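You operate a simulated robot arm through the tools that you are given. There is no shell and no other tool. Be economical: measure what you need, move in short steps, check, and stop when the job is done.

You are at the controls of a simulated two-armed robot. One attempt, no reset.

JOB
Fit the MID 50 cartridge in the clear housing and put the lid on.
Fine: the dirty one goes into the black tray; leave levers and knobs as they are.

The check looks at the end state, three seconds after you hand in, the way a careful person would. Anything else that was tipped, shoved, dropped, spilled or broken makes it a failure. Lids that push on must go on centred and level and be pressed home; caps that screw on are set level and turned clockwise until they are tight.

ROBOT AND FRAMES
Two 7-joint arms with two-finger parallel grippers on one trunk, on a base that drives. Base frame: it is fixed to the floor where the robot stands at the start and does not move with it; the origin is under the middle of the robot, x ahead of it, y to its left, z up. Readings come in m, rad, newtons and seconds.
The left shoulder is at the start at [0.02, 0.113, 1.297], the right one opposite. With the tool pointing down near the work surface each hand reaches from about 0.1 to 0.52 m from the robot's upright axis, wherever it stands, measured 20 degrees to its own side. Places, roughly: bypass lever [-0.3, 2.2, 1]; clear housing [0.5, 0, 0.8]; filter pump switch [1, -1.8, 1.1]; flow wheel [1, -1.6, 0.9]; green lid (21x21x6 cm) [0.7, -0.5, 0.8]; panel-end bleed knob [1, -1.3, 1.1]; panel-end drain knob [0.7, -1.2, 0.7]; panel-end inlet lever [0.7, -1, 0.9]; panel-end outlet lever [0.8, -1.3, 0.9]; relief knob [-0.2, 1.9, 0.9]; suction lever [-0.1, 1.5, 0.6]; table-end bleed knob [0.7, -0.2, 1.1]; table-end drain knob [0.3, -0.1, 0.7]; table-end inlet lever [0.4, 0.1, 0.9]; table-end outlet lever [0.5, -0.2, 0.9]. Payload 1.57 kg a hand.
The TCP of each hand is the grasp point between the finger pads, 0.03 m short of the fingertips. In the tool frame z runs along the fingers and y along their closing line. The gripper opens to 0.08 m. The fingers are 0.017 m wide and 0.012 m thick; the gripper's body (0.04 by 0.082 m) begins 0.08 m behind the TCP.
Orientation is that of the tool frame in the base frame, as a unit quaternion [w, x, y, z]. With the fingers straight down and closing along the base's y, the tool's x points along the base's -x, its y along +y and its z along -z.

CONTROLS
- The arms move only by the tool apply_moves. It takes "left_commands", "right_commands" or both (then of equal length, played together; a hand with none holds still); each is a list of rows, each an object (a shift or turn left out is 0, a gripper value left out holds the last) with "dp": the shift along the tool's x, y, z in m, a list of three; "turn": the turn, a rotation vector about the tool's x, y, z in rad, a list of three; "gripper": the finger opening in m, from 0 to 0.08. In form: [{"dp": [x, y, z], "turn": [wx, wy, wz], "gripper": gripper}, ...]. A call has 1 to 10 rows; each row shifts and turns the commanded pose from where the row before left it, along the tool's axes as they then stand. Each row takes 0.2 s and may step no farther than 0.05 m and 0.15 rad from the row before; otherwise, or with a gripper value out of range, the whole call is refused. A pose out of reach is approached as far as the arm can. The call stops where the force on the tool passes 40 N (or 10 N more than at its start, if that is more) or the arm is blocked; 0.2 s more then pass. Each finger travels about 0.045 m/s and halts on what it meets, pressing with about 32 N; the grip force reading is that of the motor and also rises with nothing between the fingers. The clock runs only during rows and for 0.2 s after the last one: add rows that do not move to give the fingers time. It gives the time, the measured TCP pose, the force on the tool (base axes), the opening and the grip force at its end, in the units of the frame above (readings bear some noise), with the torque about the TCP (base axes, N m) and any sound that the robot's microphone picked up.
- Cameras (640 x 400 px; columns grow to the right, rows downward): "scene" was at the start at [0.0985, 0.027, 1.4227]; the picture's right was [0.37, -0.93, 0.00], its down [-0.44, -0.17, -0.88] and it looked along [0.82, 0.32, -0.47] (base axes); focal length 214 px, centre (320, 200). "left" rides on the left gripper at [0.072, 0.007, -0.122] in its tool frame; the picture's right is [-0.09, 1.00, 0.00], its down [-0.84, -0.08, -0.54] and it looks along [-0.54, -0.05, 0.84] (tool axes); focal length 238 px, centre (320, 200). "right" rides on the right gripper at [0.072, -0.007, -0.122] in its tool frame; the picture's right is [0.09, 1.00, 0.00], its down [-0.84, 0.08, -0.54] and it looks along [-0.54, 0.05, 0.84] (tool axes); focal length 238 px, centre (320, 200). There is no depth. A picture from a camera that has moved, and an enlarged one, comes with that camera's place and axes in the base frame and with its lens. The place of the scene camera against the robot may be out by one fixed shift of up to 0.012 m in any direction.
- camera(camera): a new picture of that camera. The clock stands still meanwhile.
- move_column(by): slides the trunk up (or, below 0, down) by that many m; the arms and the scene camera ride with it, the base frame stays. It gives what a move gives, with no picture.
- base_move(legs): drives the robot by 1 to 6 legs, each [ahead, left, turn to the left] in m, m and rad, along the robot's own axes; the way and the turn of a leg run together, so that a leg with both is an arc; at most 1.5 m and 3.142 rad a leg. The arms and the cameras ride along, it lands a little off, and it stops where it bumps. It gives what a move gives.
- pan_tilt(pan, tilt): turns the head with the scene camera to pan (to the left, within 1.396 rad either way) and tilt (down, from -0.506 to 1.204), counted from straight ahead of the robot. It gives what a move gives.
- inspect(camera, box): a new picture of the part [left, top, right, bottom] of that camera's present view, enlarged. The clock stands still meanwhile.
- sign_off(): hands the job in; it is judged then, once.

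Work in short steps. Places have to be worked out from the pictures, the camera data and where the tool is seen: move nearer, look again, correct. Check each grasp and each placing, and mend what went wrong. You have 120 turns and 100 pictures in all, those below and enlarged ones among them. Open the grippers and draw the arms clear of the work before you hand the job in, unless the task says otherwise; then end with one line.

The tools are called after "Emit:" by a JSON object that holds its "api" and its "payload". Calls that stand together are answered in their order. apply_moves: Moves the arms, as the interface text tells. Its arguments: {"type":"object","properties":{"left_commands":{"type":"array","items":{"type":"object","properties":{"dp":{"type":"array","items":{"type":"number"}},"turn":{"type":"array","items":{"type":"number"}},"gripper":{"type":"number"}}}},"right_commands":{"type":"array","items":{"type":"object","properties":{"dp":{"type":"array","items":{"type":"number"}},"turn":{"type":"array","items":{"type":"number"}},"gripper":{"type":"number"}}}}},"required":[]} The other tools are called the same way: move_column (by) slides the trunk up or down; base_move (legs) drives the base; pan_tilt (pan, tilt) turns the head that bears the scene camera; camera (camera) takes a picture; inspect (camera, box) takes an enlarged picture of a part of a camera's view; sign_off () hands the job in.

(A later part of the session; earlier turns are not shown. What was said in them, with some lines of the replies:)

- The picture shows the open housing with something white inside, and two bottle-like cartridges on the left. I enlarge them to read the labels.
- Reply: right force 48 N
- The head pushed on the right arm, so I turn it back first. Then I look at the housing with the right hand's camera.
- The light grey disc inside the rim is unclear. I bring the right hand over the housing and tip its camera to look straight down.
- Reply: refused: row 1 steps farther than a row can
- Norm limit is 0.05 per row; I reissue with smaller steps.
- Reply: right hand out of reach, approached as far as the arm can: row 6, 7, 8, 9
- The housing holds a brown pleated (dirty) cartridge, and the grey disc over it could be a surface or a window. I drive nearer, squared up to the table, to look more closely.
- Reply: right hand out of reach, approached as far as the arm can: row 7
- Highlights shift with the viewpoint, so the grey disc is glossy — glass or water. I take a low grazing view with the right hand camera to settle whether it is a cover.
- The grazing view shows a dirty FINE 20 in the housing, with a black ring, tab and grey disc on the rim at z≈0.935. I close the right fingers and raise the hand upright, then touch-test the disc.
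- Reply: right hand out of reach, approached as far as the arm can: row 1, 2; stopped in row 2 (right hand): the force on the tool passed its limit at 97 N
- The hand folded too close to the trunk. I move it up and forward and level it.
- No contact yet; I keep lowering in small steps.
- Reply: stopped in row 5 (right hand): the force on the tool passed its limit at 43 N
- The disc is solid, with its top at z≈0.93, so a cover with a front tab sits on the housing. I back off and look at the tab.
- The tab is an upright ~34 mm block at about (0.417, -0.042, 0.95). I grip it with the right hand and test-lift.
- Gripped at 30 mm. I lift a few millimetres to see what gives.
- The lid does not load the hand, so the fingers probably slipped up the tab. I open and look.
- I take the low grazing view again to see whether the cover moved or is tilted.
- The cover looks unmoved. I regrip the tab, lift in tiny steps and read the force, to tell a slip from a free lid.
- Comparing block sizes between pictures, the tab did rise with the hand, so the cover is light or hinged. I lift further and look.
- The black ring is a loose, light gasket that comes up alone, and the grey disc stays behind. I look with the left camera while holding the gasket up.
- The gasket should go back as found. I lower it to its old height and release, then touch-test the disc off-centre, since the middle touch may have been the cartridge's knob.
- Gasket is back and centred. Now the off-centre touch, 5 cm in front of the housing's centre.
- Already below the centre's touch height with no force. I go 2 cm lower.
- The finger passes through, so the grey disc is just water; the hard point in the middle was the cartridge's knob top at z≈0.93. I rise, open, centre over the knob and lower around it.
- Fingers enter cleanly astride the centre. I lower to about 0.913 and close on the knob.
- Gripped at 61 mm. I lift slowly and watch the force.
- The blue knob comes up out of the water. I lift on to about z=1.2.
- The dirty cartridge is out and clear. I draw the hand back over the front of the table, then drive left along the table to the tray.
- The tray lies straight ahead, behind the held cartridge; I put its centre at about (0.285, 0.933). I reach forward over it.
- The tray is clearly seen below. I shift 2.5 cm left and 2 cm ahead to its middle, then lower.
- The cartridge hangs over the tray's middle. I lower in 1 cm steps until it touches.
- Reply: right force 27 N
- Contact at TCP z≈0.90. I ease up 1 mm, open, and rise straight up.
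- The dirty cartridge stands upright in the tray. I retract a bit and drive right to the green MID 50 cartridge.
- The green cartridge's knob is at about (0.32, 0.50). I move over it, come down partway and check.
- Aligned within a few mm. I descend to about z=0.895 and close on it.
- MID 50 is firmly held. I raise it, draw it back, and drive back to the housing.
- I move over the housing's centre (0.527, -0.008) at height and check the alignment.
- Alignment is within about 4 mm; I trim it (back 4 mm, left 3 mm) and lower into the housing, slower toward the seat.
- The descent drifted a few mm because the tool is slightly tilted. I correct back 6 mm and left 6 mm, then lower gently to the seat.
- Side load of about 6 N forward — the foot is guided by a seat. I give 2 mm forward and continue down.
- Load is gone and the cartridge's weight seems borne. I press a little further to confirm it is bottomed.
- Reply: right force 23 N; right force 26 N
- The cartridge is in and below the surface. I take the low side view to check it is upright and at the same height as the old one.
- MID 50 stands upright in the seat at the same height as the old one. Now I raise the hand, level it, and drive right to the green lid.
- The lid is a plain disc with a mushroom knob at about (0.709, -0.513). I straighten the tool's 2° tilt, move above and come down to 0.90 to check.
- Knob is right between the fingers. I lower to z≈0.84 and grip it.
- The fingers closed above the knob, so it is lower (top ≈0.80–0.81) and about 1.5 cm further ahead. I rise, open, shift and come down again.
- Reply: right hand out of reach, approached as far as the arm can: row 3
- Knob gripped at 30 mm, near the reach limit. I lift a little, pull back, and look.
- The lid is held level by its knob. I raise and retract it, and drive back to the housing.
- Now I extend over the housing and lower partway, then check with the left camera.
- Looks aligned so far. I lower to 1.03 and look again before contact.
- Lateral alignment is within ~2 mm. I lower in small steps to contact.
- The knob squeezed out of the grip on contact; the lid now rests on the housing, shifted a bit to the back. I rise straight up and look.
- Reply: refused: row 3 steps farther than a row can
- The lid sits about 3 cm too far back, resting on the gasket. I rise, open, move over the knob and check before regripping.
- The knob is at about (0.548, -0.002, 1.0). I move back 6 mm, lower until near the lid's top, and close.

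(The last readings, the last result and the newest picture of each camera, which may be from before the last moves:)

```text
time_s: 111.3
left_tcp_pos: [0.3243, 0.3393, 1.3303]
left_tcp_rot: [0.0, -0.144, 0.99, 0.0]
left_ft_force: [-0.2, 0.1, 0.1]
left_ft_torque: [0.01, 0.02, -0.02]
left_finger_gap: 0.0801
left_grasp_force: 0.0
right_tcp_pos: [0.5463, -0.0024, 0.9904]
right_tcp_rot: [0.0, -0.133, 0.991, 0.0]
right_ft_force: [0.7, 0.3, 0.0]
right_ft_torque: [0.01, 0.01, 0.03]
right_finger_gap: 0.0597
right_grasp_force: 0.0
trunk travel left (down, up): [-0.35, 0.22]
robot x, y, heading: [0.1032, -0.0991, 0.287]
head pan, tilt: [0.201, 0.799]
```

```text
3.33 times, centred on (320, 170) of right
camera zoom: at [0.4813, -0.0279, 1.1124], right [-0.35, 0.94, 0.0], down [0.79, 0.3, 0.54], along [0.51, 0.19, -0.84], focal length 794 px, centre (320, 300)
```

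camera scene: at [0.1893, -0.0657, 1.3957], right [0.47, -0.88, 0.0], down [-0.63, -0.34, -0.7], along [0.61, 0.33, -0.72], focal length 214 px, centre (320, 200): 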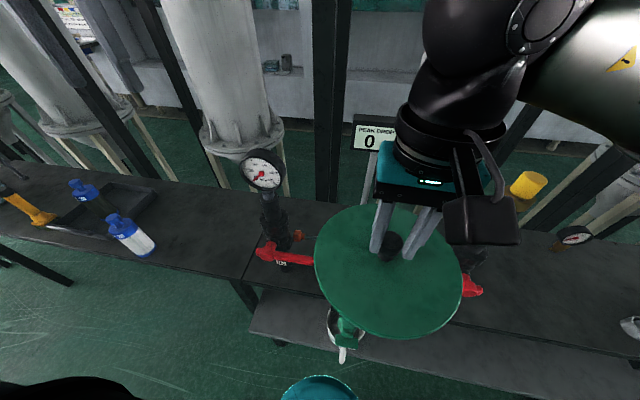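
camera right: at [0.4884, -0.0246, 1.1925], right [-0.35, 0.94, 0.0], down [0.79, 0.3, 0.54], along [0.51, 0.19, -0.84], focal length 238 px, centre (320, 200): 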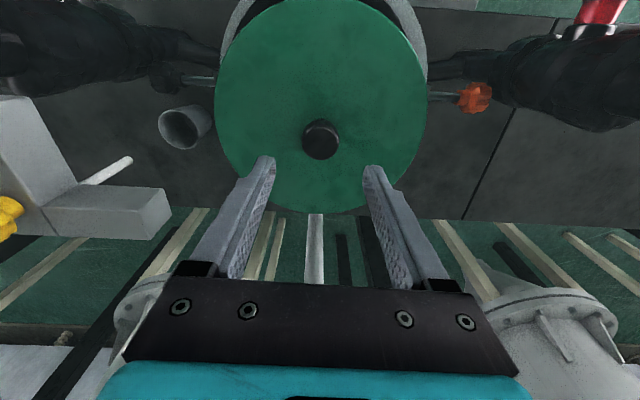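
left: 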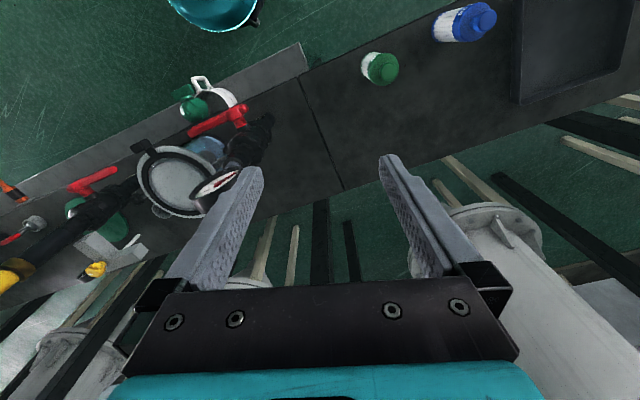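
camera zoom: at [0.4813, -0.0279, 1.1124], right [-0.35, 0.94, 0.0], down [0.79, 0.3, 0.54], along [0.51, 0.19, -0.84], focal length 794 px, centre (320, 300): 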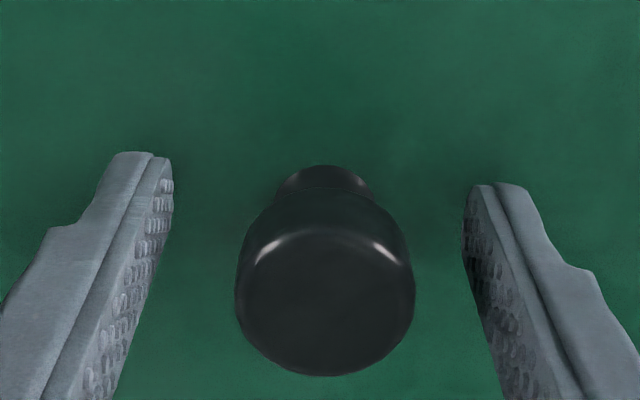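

The knob top is at z≈1.0, 3 mm ahead of the TCP. I shift 3 mm ahead and grip.

Emit:
{"api": "apply_moves", "payload": {"right_commands": [{"dp": [-0.0035, 0, 0.001]}, {"gripper": 0.0}, {}, {}, {}, {}]}}

Emit:
{"api": "apply_moves", "payload": {"right_commands": [{"dp": [0, 0, -0.006]}, {"dp": [0, 0, -0.006]}]}}

```text
time_s: 112.7
left_tcp_pos: [0.3233, 0.3398, 1.3328]
left_tcp_rot: [0.001, -0.142, 0.99, 0.0]
left_ft_force: [0.4, -0.4, 0.8]
left_ft_torque: [-0.02, -0.01, -0.03]
left_finger_gap: 0.0799
left_grasp_force: 0.0
right_tcp_pos: [0.5506, -0.0023, 0.9898]
right_tcp_rot: [0.0, -0.133, 0.991, 0.0]
right_ft_force: [0.0, 1.2, -0.8]
right_ft_torque: [0.18, 0.07, 0.04]
right_finger_gap: 0.0324
right_grasp_force: 32.4
trunk travel left (down, up): [-0.35, 0.22]
robot x, y, heading: [0.1023, -0.1007, 0.29]
head pan, tilt: [0.201, 0.799]
```

```text
time_s: 113.3
left_tcp_pos: [0.3232, 0.3386, 1.3311]
left_tcp_rot: [0.0, -0.143, 0.99, 0.0]
left_ft_force: [0.0, -0.2, 0.4]
left_ft_torque: [0.02, 0.0, 0.01]
left_finger_gap: 0.08
left_grasp_force: 0.0
right_tcp_pos: [0.5519, -0.0018, 1.0031]
right_tcp_rot: [-0.001, -0.133, 0.991, -0.002]
right_ft_force: [0.0, -0.1, -3.3]
right_ft_torque: [0.03, 0.0, -0.02]
right_finger_gap: 0.0323
right_grasp_force: 32.0
trunk travel left (down, up): [-0.35, 0.22]
robot x, y, heading: [0.1011, -0.1023, 0.286]
head pan, tilt: [0.201, 0.799]
```

Now the knob is centred in the grip (32.3 mm) and carries the lid. I raise 1 cm, move back 26.5 mm to the housing's centre and lower gently.

Emit:
{"api": "apply_moves", "payload": {"right_commands": [{"dp": [0, 0, -0.008]}, {"dp": [0.0135, 0.0007, 0]}, {"dp": [0.013, 0.0006, 0]}, {}, {"dp": [0, 0, 0.006]}, {"dp": [0, 0, 0.004]}, {}]}}

Emit:
{"api": "inspect", "payload": {"camera": "right", "box": [170, 0, 470, 230]}}

```text
time_s: 114.9
left_tcp_pos: [0.324, 0.3386, 1.3313]
left_tcp_rot: [0.0, -0.143, 0.99, 0.0]
left_ft_force: [0.7, -0.7, 0.4]
left_ft_torque: [0.04, 0.0, 0.02]
left_finger_gap: 0.08
left_grasp_force: 0.0
right_tcp_pos: [0.5268, -0.0087, 1.0004]
right_tcp_rot: [0.001, -0.132, 0.991, -0.001]
right_ft_force: [0.4, -0.2, -3.5]
right_ft_torque: [0.0, 0.02, 0.0]
right_finger_gap: 0.0323
right_grasp_force: 32.0
trunk travel left (down, up): [-0.35, 0.22]
robot x, y, heading: [0.1038, -0.0989, 0.289]
head pan, tilt: [0.201, 0.799]
```

```text
1.74 times, centred on (320, 115) of right
camera zoom: at [0.4593, -0.0334, 1.1226], right [-0.35, 0.94, 0.0], down [0.79, 0.3, 0.54], along [0.51, 0.19, -0.84], focal length 414 px, centre (320, 348)
```

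zoom: 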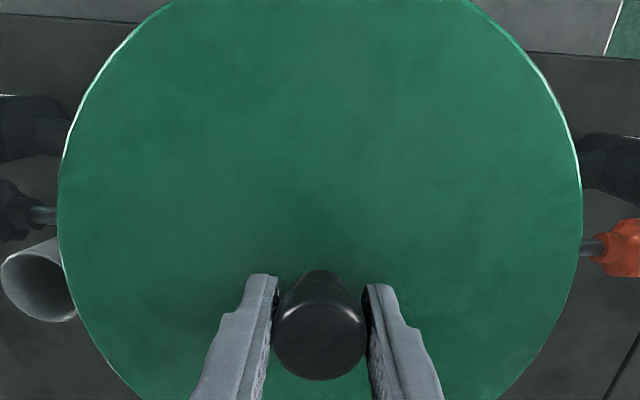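

The lid covers the rim symmetrically. I lower in 3 mm steps.

Emit:
{"api": "apply_moves", "payload": {"right_commands": [{"dp": [0, 0, 0.003]}, {"dp": [0, 0, 0.003]}, {"dp": [0, 0, 0.003]}, {"dp": [0, 0, 0.003]}]}}

```text
time_s: 115.9
left_tcp_pos: [0.3236, 0.3382, 1.333]
left_tcp_rot: [0.001, -0.143, 0.99, 0.0]
left_ft_force: [0.2, 0.1, 0.1]
left_ft_torque: [-0.02, -0.01, 0.0]
left_finger_gap: 0.0799
left_grasp_force: 0.0
right_tcp_pos: [0.5253, -0.0067, 0.99]
right_tcp_rot: [0.001, -0.133, 0.991, -0.001]
right_ft_force: [-3.1, -3.1, 5.9]
right_ft_torque: [0.03, -0.48, -0.07]
right_finger_gap: 0.0323
right_grasp_force: 31.9
trunk travel left (down, up): [-0.35, 0.22]
robot x, y, heading: [0.102, -0.0995, 0.291]
head pan, tilt: [0.201, 0.799]
```

Contact with a side force toward (-x, -y). I yield 2–3 mm that way and continue down.

Emit:
{"api": "apply_moves", "payload": {"right_commands": [{"dp": [0.0025, -0.0015, -0.001]}, {"dp": [0, 0, 0.002]}, {"dp": [0, 0, 0.002]}]}}

```text
time_s: 116.7
left_tcp_pos: [0.3221, 0.3385, 1.331]
left_tcp_rot: [0.0, -0.143, 0.99, 0.0]
left_ft_force: [0.8, 0.8, -0.7]
left_ft_torque: [0.01, 0.02, 0.02]
left_finger_gap: 0.0799
left_grasp_force: 0.1
right_tcp_pos: [0.523, -0.0076, 0.9869]
right_tcp_rot: [0.001, -0.134, 0.991, 0.001]
right_ft_force: [-1.8, 3.8, 13.5]
right_ft_torque: [-0.13, -0.8, 0.2]
right_finger_gap: 0.0323
right_grasp_force: 32.0
trunk travel left (down, up): [-0.35, 0.22]
robot x, y, heading: [0.1022, -0.1021, 0.283]
head pan, tilt: [0.201, 0.799]
```

Emit:
{"api": "inspect", "payload": {"camera": "scene", "box": [290, 200, 430, 300]}}

```text
4.00 times, centred on (360, 250) of scene
camera zoom: at [0.1866, -0.0658, 1.396], right [0.47, -0.88, 0.0], down [-0.63, -0.34, -0.7], along [0.62, 0.33, -0.72], focal length 858 px, centre (160, 0)
```

zoom: 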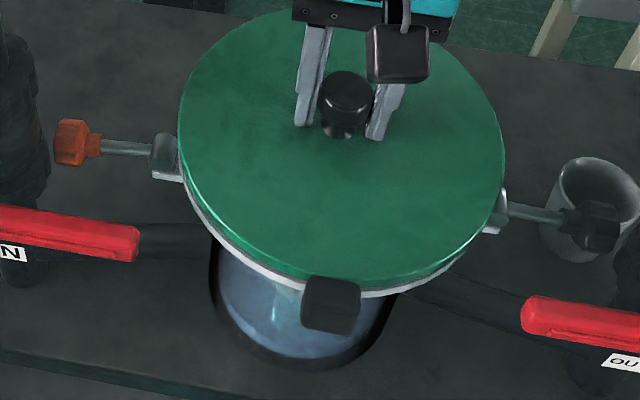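

The lid sits nearly flush and centred. I release, close the fingers and press down on the knob's top so it levels itself.

Emit:
{"api": "apply_moves", "payload": {"right_commands": [{"gripper": 0.06}, {}, {}, {"dp": [0, 0, -0.04]}, {"dp": [0, 0, -0.01], "gripper": 0.0}, {}, {}, {}, {"dp": [0, 0, 0.005]}]}}

Emit:
{"api": "camera", "payload": {"camera": "right"}}

```text
time_s: 118.7
left_tcp_pos: [0.3241, 0.3387, 1.3309]
left_tcp_rot: [0.0, -0.143, 0.99, 0.0]
left_ft_force: [-0.1, -0.5, -0.8]
left_ft_torque: [-0.01, -0.01, 0.02]
left_finger_gap: 0.0799
left_grasp_force: 0.0
right_tcp_pos: [0.5249, -0.0078, 1.0299]
right_tcp_rot: [0.001, -0.133, 0.991, -0.001]
right_ft_force: [-0.2, 0.7, 0.4]
right_ft_torque: [0.0, -0.01, 0.0]
right_finger_gap: 0.0001
right_grasp_force: 21.5
trunk travel left (down, up): [-0.35, 0.22]
robot x, y, heading: [0.1002, -0.1026, 0.288]
head pan, tilt: [0.201, 0.799]
```

```text
6 pictures are left
camera right: at [0.4578, -0.0332, 1.1521], right [-0.35, 0.94, 0.0], down [0.79, 0.3, 0.54], along [0.51, 0.19, -0.84], focal length 238 px, centre (320, 200)
```

right: 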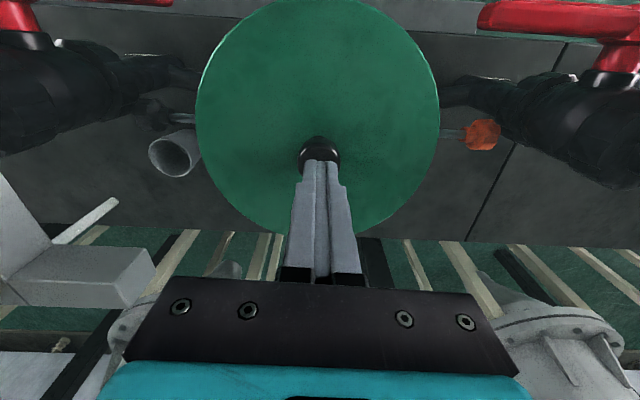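

Tips are just above the knob. I press down in 2 mm steps.

Emit:
{"api": "apply_moves", "payload": {"right_commands": [{"dp": [0, 0, 0.003]}, {"dp": [0, 0, 0.003]}, {"dp": [0, 0, 0.003]}, {"dp": [0, 0, 0.003]}, {"dp": [0, 0, 0.003]}, {"dp": [0, 0, 0.003]}]}}

```text
time_s: 119.9
left_tcp_pos: [0.3238, 0.339, 1.331]
left_tcp_rot: [0.001, -0.143, 0.99, 0.001]
left_ft_force: [0.0, 1.1, 0.6]
left_ft_torque: [0.01, 0.03, 0.02]
left_finger_gap: 0.0799
left_grasp_force: 0.1
right_tcp_pos: [0.5248, -0.0081, 1.0228]
right_tcp_rot: [0.004, -0.133, 0.991, 0.002]
right_ft_force: [-7.1, -4.5, 13.6]
right_ft_torque: [-0.2, 0.06, -0.07]
right_finger_gap: 0.0
right_grasp_force: 21.1
trunk travel left (down, up): [-0.35, 0.22]
robot x, y, heading: [0.1049, -0.1012, 0.294]
head pan, tilt: [0.201, 0.799]
stopped in row 5 (right hand): the force on the tool passed its limit at 44 N (the readings are from after the stop); the commanded pose is now the measured one
```

The push held at 44 N with the knob top ≈7 mm lower than when it lay off-centre. I back out to the low side view to check the gap all round.

Emit:
{"api": "apply_moves", "payload": {"right_commands": [{"dp": [0, 0, -0.045]}, {"dp": [0.045, 0, 0], "gripper": 0.07}, {"dp": [0.045, 0, 0]}, {"dp": [0.045, -0.004, 0]}, {"dp": [0.045, -0.004, 0]}, {"dp": [0.005, 0, 0.045]}, {"dp": [0, 0, 0.045], "turn": [0, -0.14, 0]}, {"turn": [0, -0.14, 0], "dp": [0, 0, 0.015]}, {"turn": [0, -0.14, 0]}, {"turn": [0, -0.14, 0]}]}}

Emit:
{"api": "inspect", "payload": {"camera": "right", "box": [215, 170, 425, 290]}}

```text
time_s: 122.1
left_tcp_pos: [0.3234, 0.3394, 1.3313]
left_tcp_rot: [0.001, -0.143, 0.99, 0.0]
left_ft_force: [-0.3, 0.7, 0.4]
left_ft_torque: [0.02, 0.0, 0.01]
left_finger_gap: 0.0801
left_grasp_force: 0.0
right_tcp_pos: [0.3526, -0.0638, 0.9598]
right_tcp_rot: [0.279, -0.127, 0.951, 0.039]
right_ft_force: [0.0, 0.1, 0.0]
right_ft_torque: [-0.01, -0.03, 0.01]
right_finger_gap: 0.0699
right_grasp_force: 0.1
trunk travel left (down, up): [-0.35, 0.22]
robot x, y, heading: [0.103, -0.1015, 0.289]
head pan, tilt: [0.201, 0.799]
```

```text
3.05 times, centred on (320, 230) of right
camera zoom: at [0.2331, -0.1035, 1.0244], right [-0.34, 0.94, -0.05], down [0.38, 0.18, 0.91], along [0.86, 0.29, -0.42], focal length 726 px, centre (320, 109)
```

zoom: 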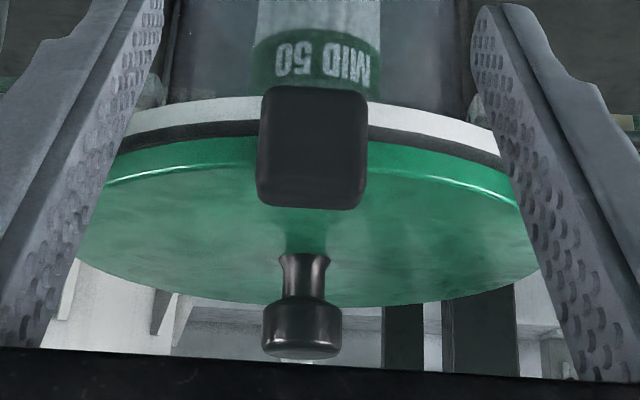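

The lid lies level on the gasket with no gap at the front. I go back for one more firm press on the knob to confirm it goes no further.

Emit:
{"api": "apply_moves", "payload": {"right_commands": [{"turn": [0, 0.14, 0]}, {"turn": [0, 0.14, 0]}, {"turn": [0, 0.14, 0], "dp": [0, 0, -0.015]}, {"dp": [0, 0, -0.045], "turn": [0, 0.14, 0], "gripper": 0}, {"dp": [-0.005, 0, -0.045]}, {"dp": [0, 0, -0.01]}, {"dp": [-0.045, 0.004, 0]}, {"dp": [-0.045, 0.004, 0]}, {"dp": [-0.045, 0, 0]}, {"dp": [-0.045, 0, 0]}]}}

```text
time_s: 124.3
left_tcp_pos: [0.3244, 0.3396, 1.3314]
left_tcp_rot: [0.0, -0.144, 0.99, 0.0]
left_ft_force: [-0.7, 0.5, 0.8]
left_ft_torque: [-0.06, 0.02, 0.02]
left_finger_gap: 0.0801
left_grasp_force: 0.0
right_tcp_pos: [0.5187, -0.012, 1.075]
right_tcp_rot: [0.004, -0.135, 0.991, 0.002]
right_ft_force: [0.0, -0.7, 0.1]
right_ft_torque: [0.02, -0.03, 0.01]
right_finger_gap: 0.0
right_grasp_force: 21.6
trunk travel left (down, up): [-0.35, 0.22]
robot x, y, heading: [0.1039, -0.0988, 0.289]
head pan, tilt: [0.201, 0.799]
```

Emit:
{"api": "apply_moves", "payload": {"right_commands": [{"dp": [-0.006, 0.0025, 0.02]}, {"dp": [0, 0, 0.02]}, {"dp": [0, 0, 0.006]}, {"dp": [0, 0, 0.003]}, {"dp": [0, 0, 0.003]}, {"dp": [0, 0, 0.003]}, {"dp": [0, 0, 0.003]}]}}

Emit:
{"api": "apply_moves", "payload": {"right_commands": [{"dp": [0, 0, 0.003]}, {"dp": [0, 0, 0.003]}, {"dp": [0, 0, 0.003]}]}}

```text
time_s: 125.9
left_tcp_pos: [0.3208, 0.3384, 1.3329]
left_tcp_rot: [0.002, -0.143, 0.99, 0.001]
left_ft_force: [-0.4, 0.0, -0.3]
left_ft_torque: [0.0, -0.02, -0.04]
left_finger_gap: 0.0803
left_grasp_force: 0.0
right_tcp_pos: [0.5242, -0.0057, 1.0239]
right_tcp_rot: [0.01, -0.133, 0.991, 0.004]
right_ft_force: [-2.7, -6.7, 38.4]
right_ft_torque: [-0.22, -0.27, 0.18]
right_finger_gap: 0.0
right_grasp_force: 21.2
trunk travel left (down, up): [-0.35, 0.22]
robot x, y, heading: [0.1053, -0.1016, 0.288]
head pan, tilt: [0.201, 0.799]
```

```text
time_s: 126.3
left_tcp_pos: [0.324, 0.3377, 1.3325]
left_tcp_rot: [0.001, -0.143, 0.99, 0.0]
left_ft_force: [0.0, -0.2, 0.2]
left_ft_torque: [0.0, -0.02, -0.01]
left_finger_gap: 0.08
left_grasp_force: 0.1
right_tcp_pos: [0.5244, -0.005, 1.0227]
right_tcp_rot: [0.008, -0.134, 0.991, 0.005]
right_ft_force: [-9.2, -7.1, 17.6]
right_ft_torque: [-0.26, 0.09, -0.1]
right_finger_gap: 0.0001
right_grasp_force: 21.3
trunk travel left (down, up): [-0.35, 0.22]
robot x, y, heading: [0.104, -0.1009, 0.289]
head pan, tilt: [0.201, 0.799]
stopped in row 2 (right hand): the force on the tool passed its limit at 51 N (the readings are from after the stop); the commanded pose is now the measured one
```

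It holds at 51 N at the same height, so the lid is home. I draw the hand up and back, open it, and take a final look.

Emit:
{"api": "apply_moves", "payload": {"right_commands": [{"dp": [0, 0, -0.04]}, {"dp": [0, 0, -0.045]}, {"dp": [0.02, 0, -0.045], "gripper": 0.08}, {"dp": [0.04, 0, -0.02]}, {"dp": [0.045, 0, 0]}, {"dp": [0.045, 0, 0]}, {"dp": [0.04, 0, 0]}]}}

Emit:
{"api": "inspect", "payload": {"camera": "scene", "box": [270, 160, 450, 300]}}

Emit:
{"api": "inspect", "payload": {"camera": "left", "box": [60, 50, 240, 190]}}

Emit:
{"api": "camera", "payload": {"camera": "scene"}}

```text
time_s: 127.9
left_tcp_pos: [0.324, 0.3394, 1.3325]
left_tcp_rot: [0.001, -0.144, 0.99, 0.001]
left_ft_force: [-0.4, -0.1, -0.1]
left_ft_torque: [0.02, 0.01, -0.01]
left_finger_gap: 0.0799
left_grasp_force: 0.2
right_tcp_pos: [0.3399, -0.0554, 1.1689]
right_tcp_rot: [0.008, -0.133, 0.991, 0.005]
right_ft_force: [0.3, 0.4, 0.0]
right_ft_torque: [0.01, 0.0, -0.02]
right_finger_gap: 0.0799
right_grasp_force: 0.1
trunk travel left (down, up): [-0.35, 0.22]
robot x, y, heading: [0.1031, -0.1003, 0.288]
head pan, tilt: [0.201, 0.799]
```

```text
2.86 times, centred on (360, 230) of scene
camera zoom: at [0.1875, -0.0664, 1.3959], right [0.47, -0.88, 0.0], down [-0.63, -0.34, -0.7], along [0.62, 0.33, -0.72], focal length 613 px, centre (206, 114)
```

zoom: 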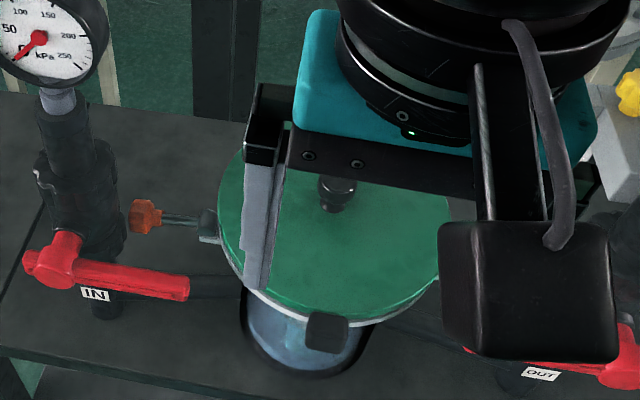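

```text
2.86 times, centred on (150, 120) of left
camera zoom: at [0.2544, 0.3241, 1.4543], right [-0.19, 0.98, 0.0], down [0.82, 0.16, 0.54], along [0.53, 0.11, -0.84], focal length 681 px, centre (806, 429)
```

zoom: 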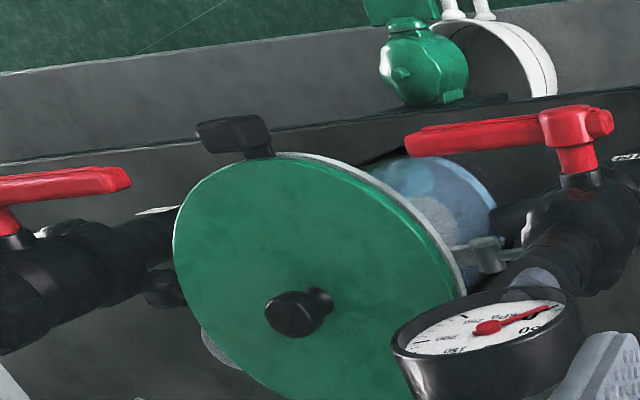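

```text
2 pictures are left
camera scene: at [0.1875, -0.0664, 1.3959], right [0.47, -0.88, 0.0], down [-0.63, -0.34, -0.7], along [0.62, 0.33, -0.72], focal length 214 px, centre (320, 200)
```

scene: 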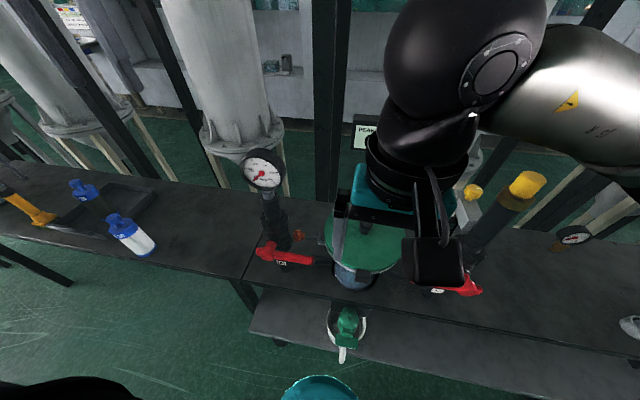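

The lid is on, centred and level, the dirty cartridge stands in the tray, and the levers and knobs are untouched. Both hands are open and clear, so I hand in.

Emit:
{"api": "sign_off", "payload": {}}

```text
The job is handed in.
```

The MID 50 cartridge is in the clear housing with the green lid pressed down on the gasket, the dirty FINE 20 is in the black tray, and no lever or knob was turned.
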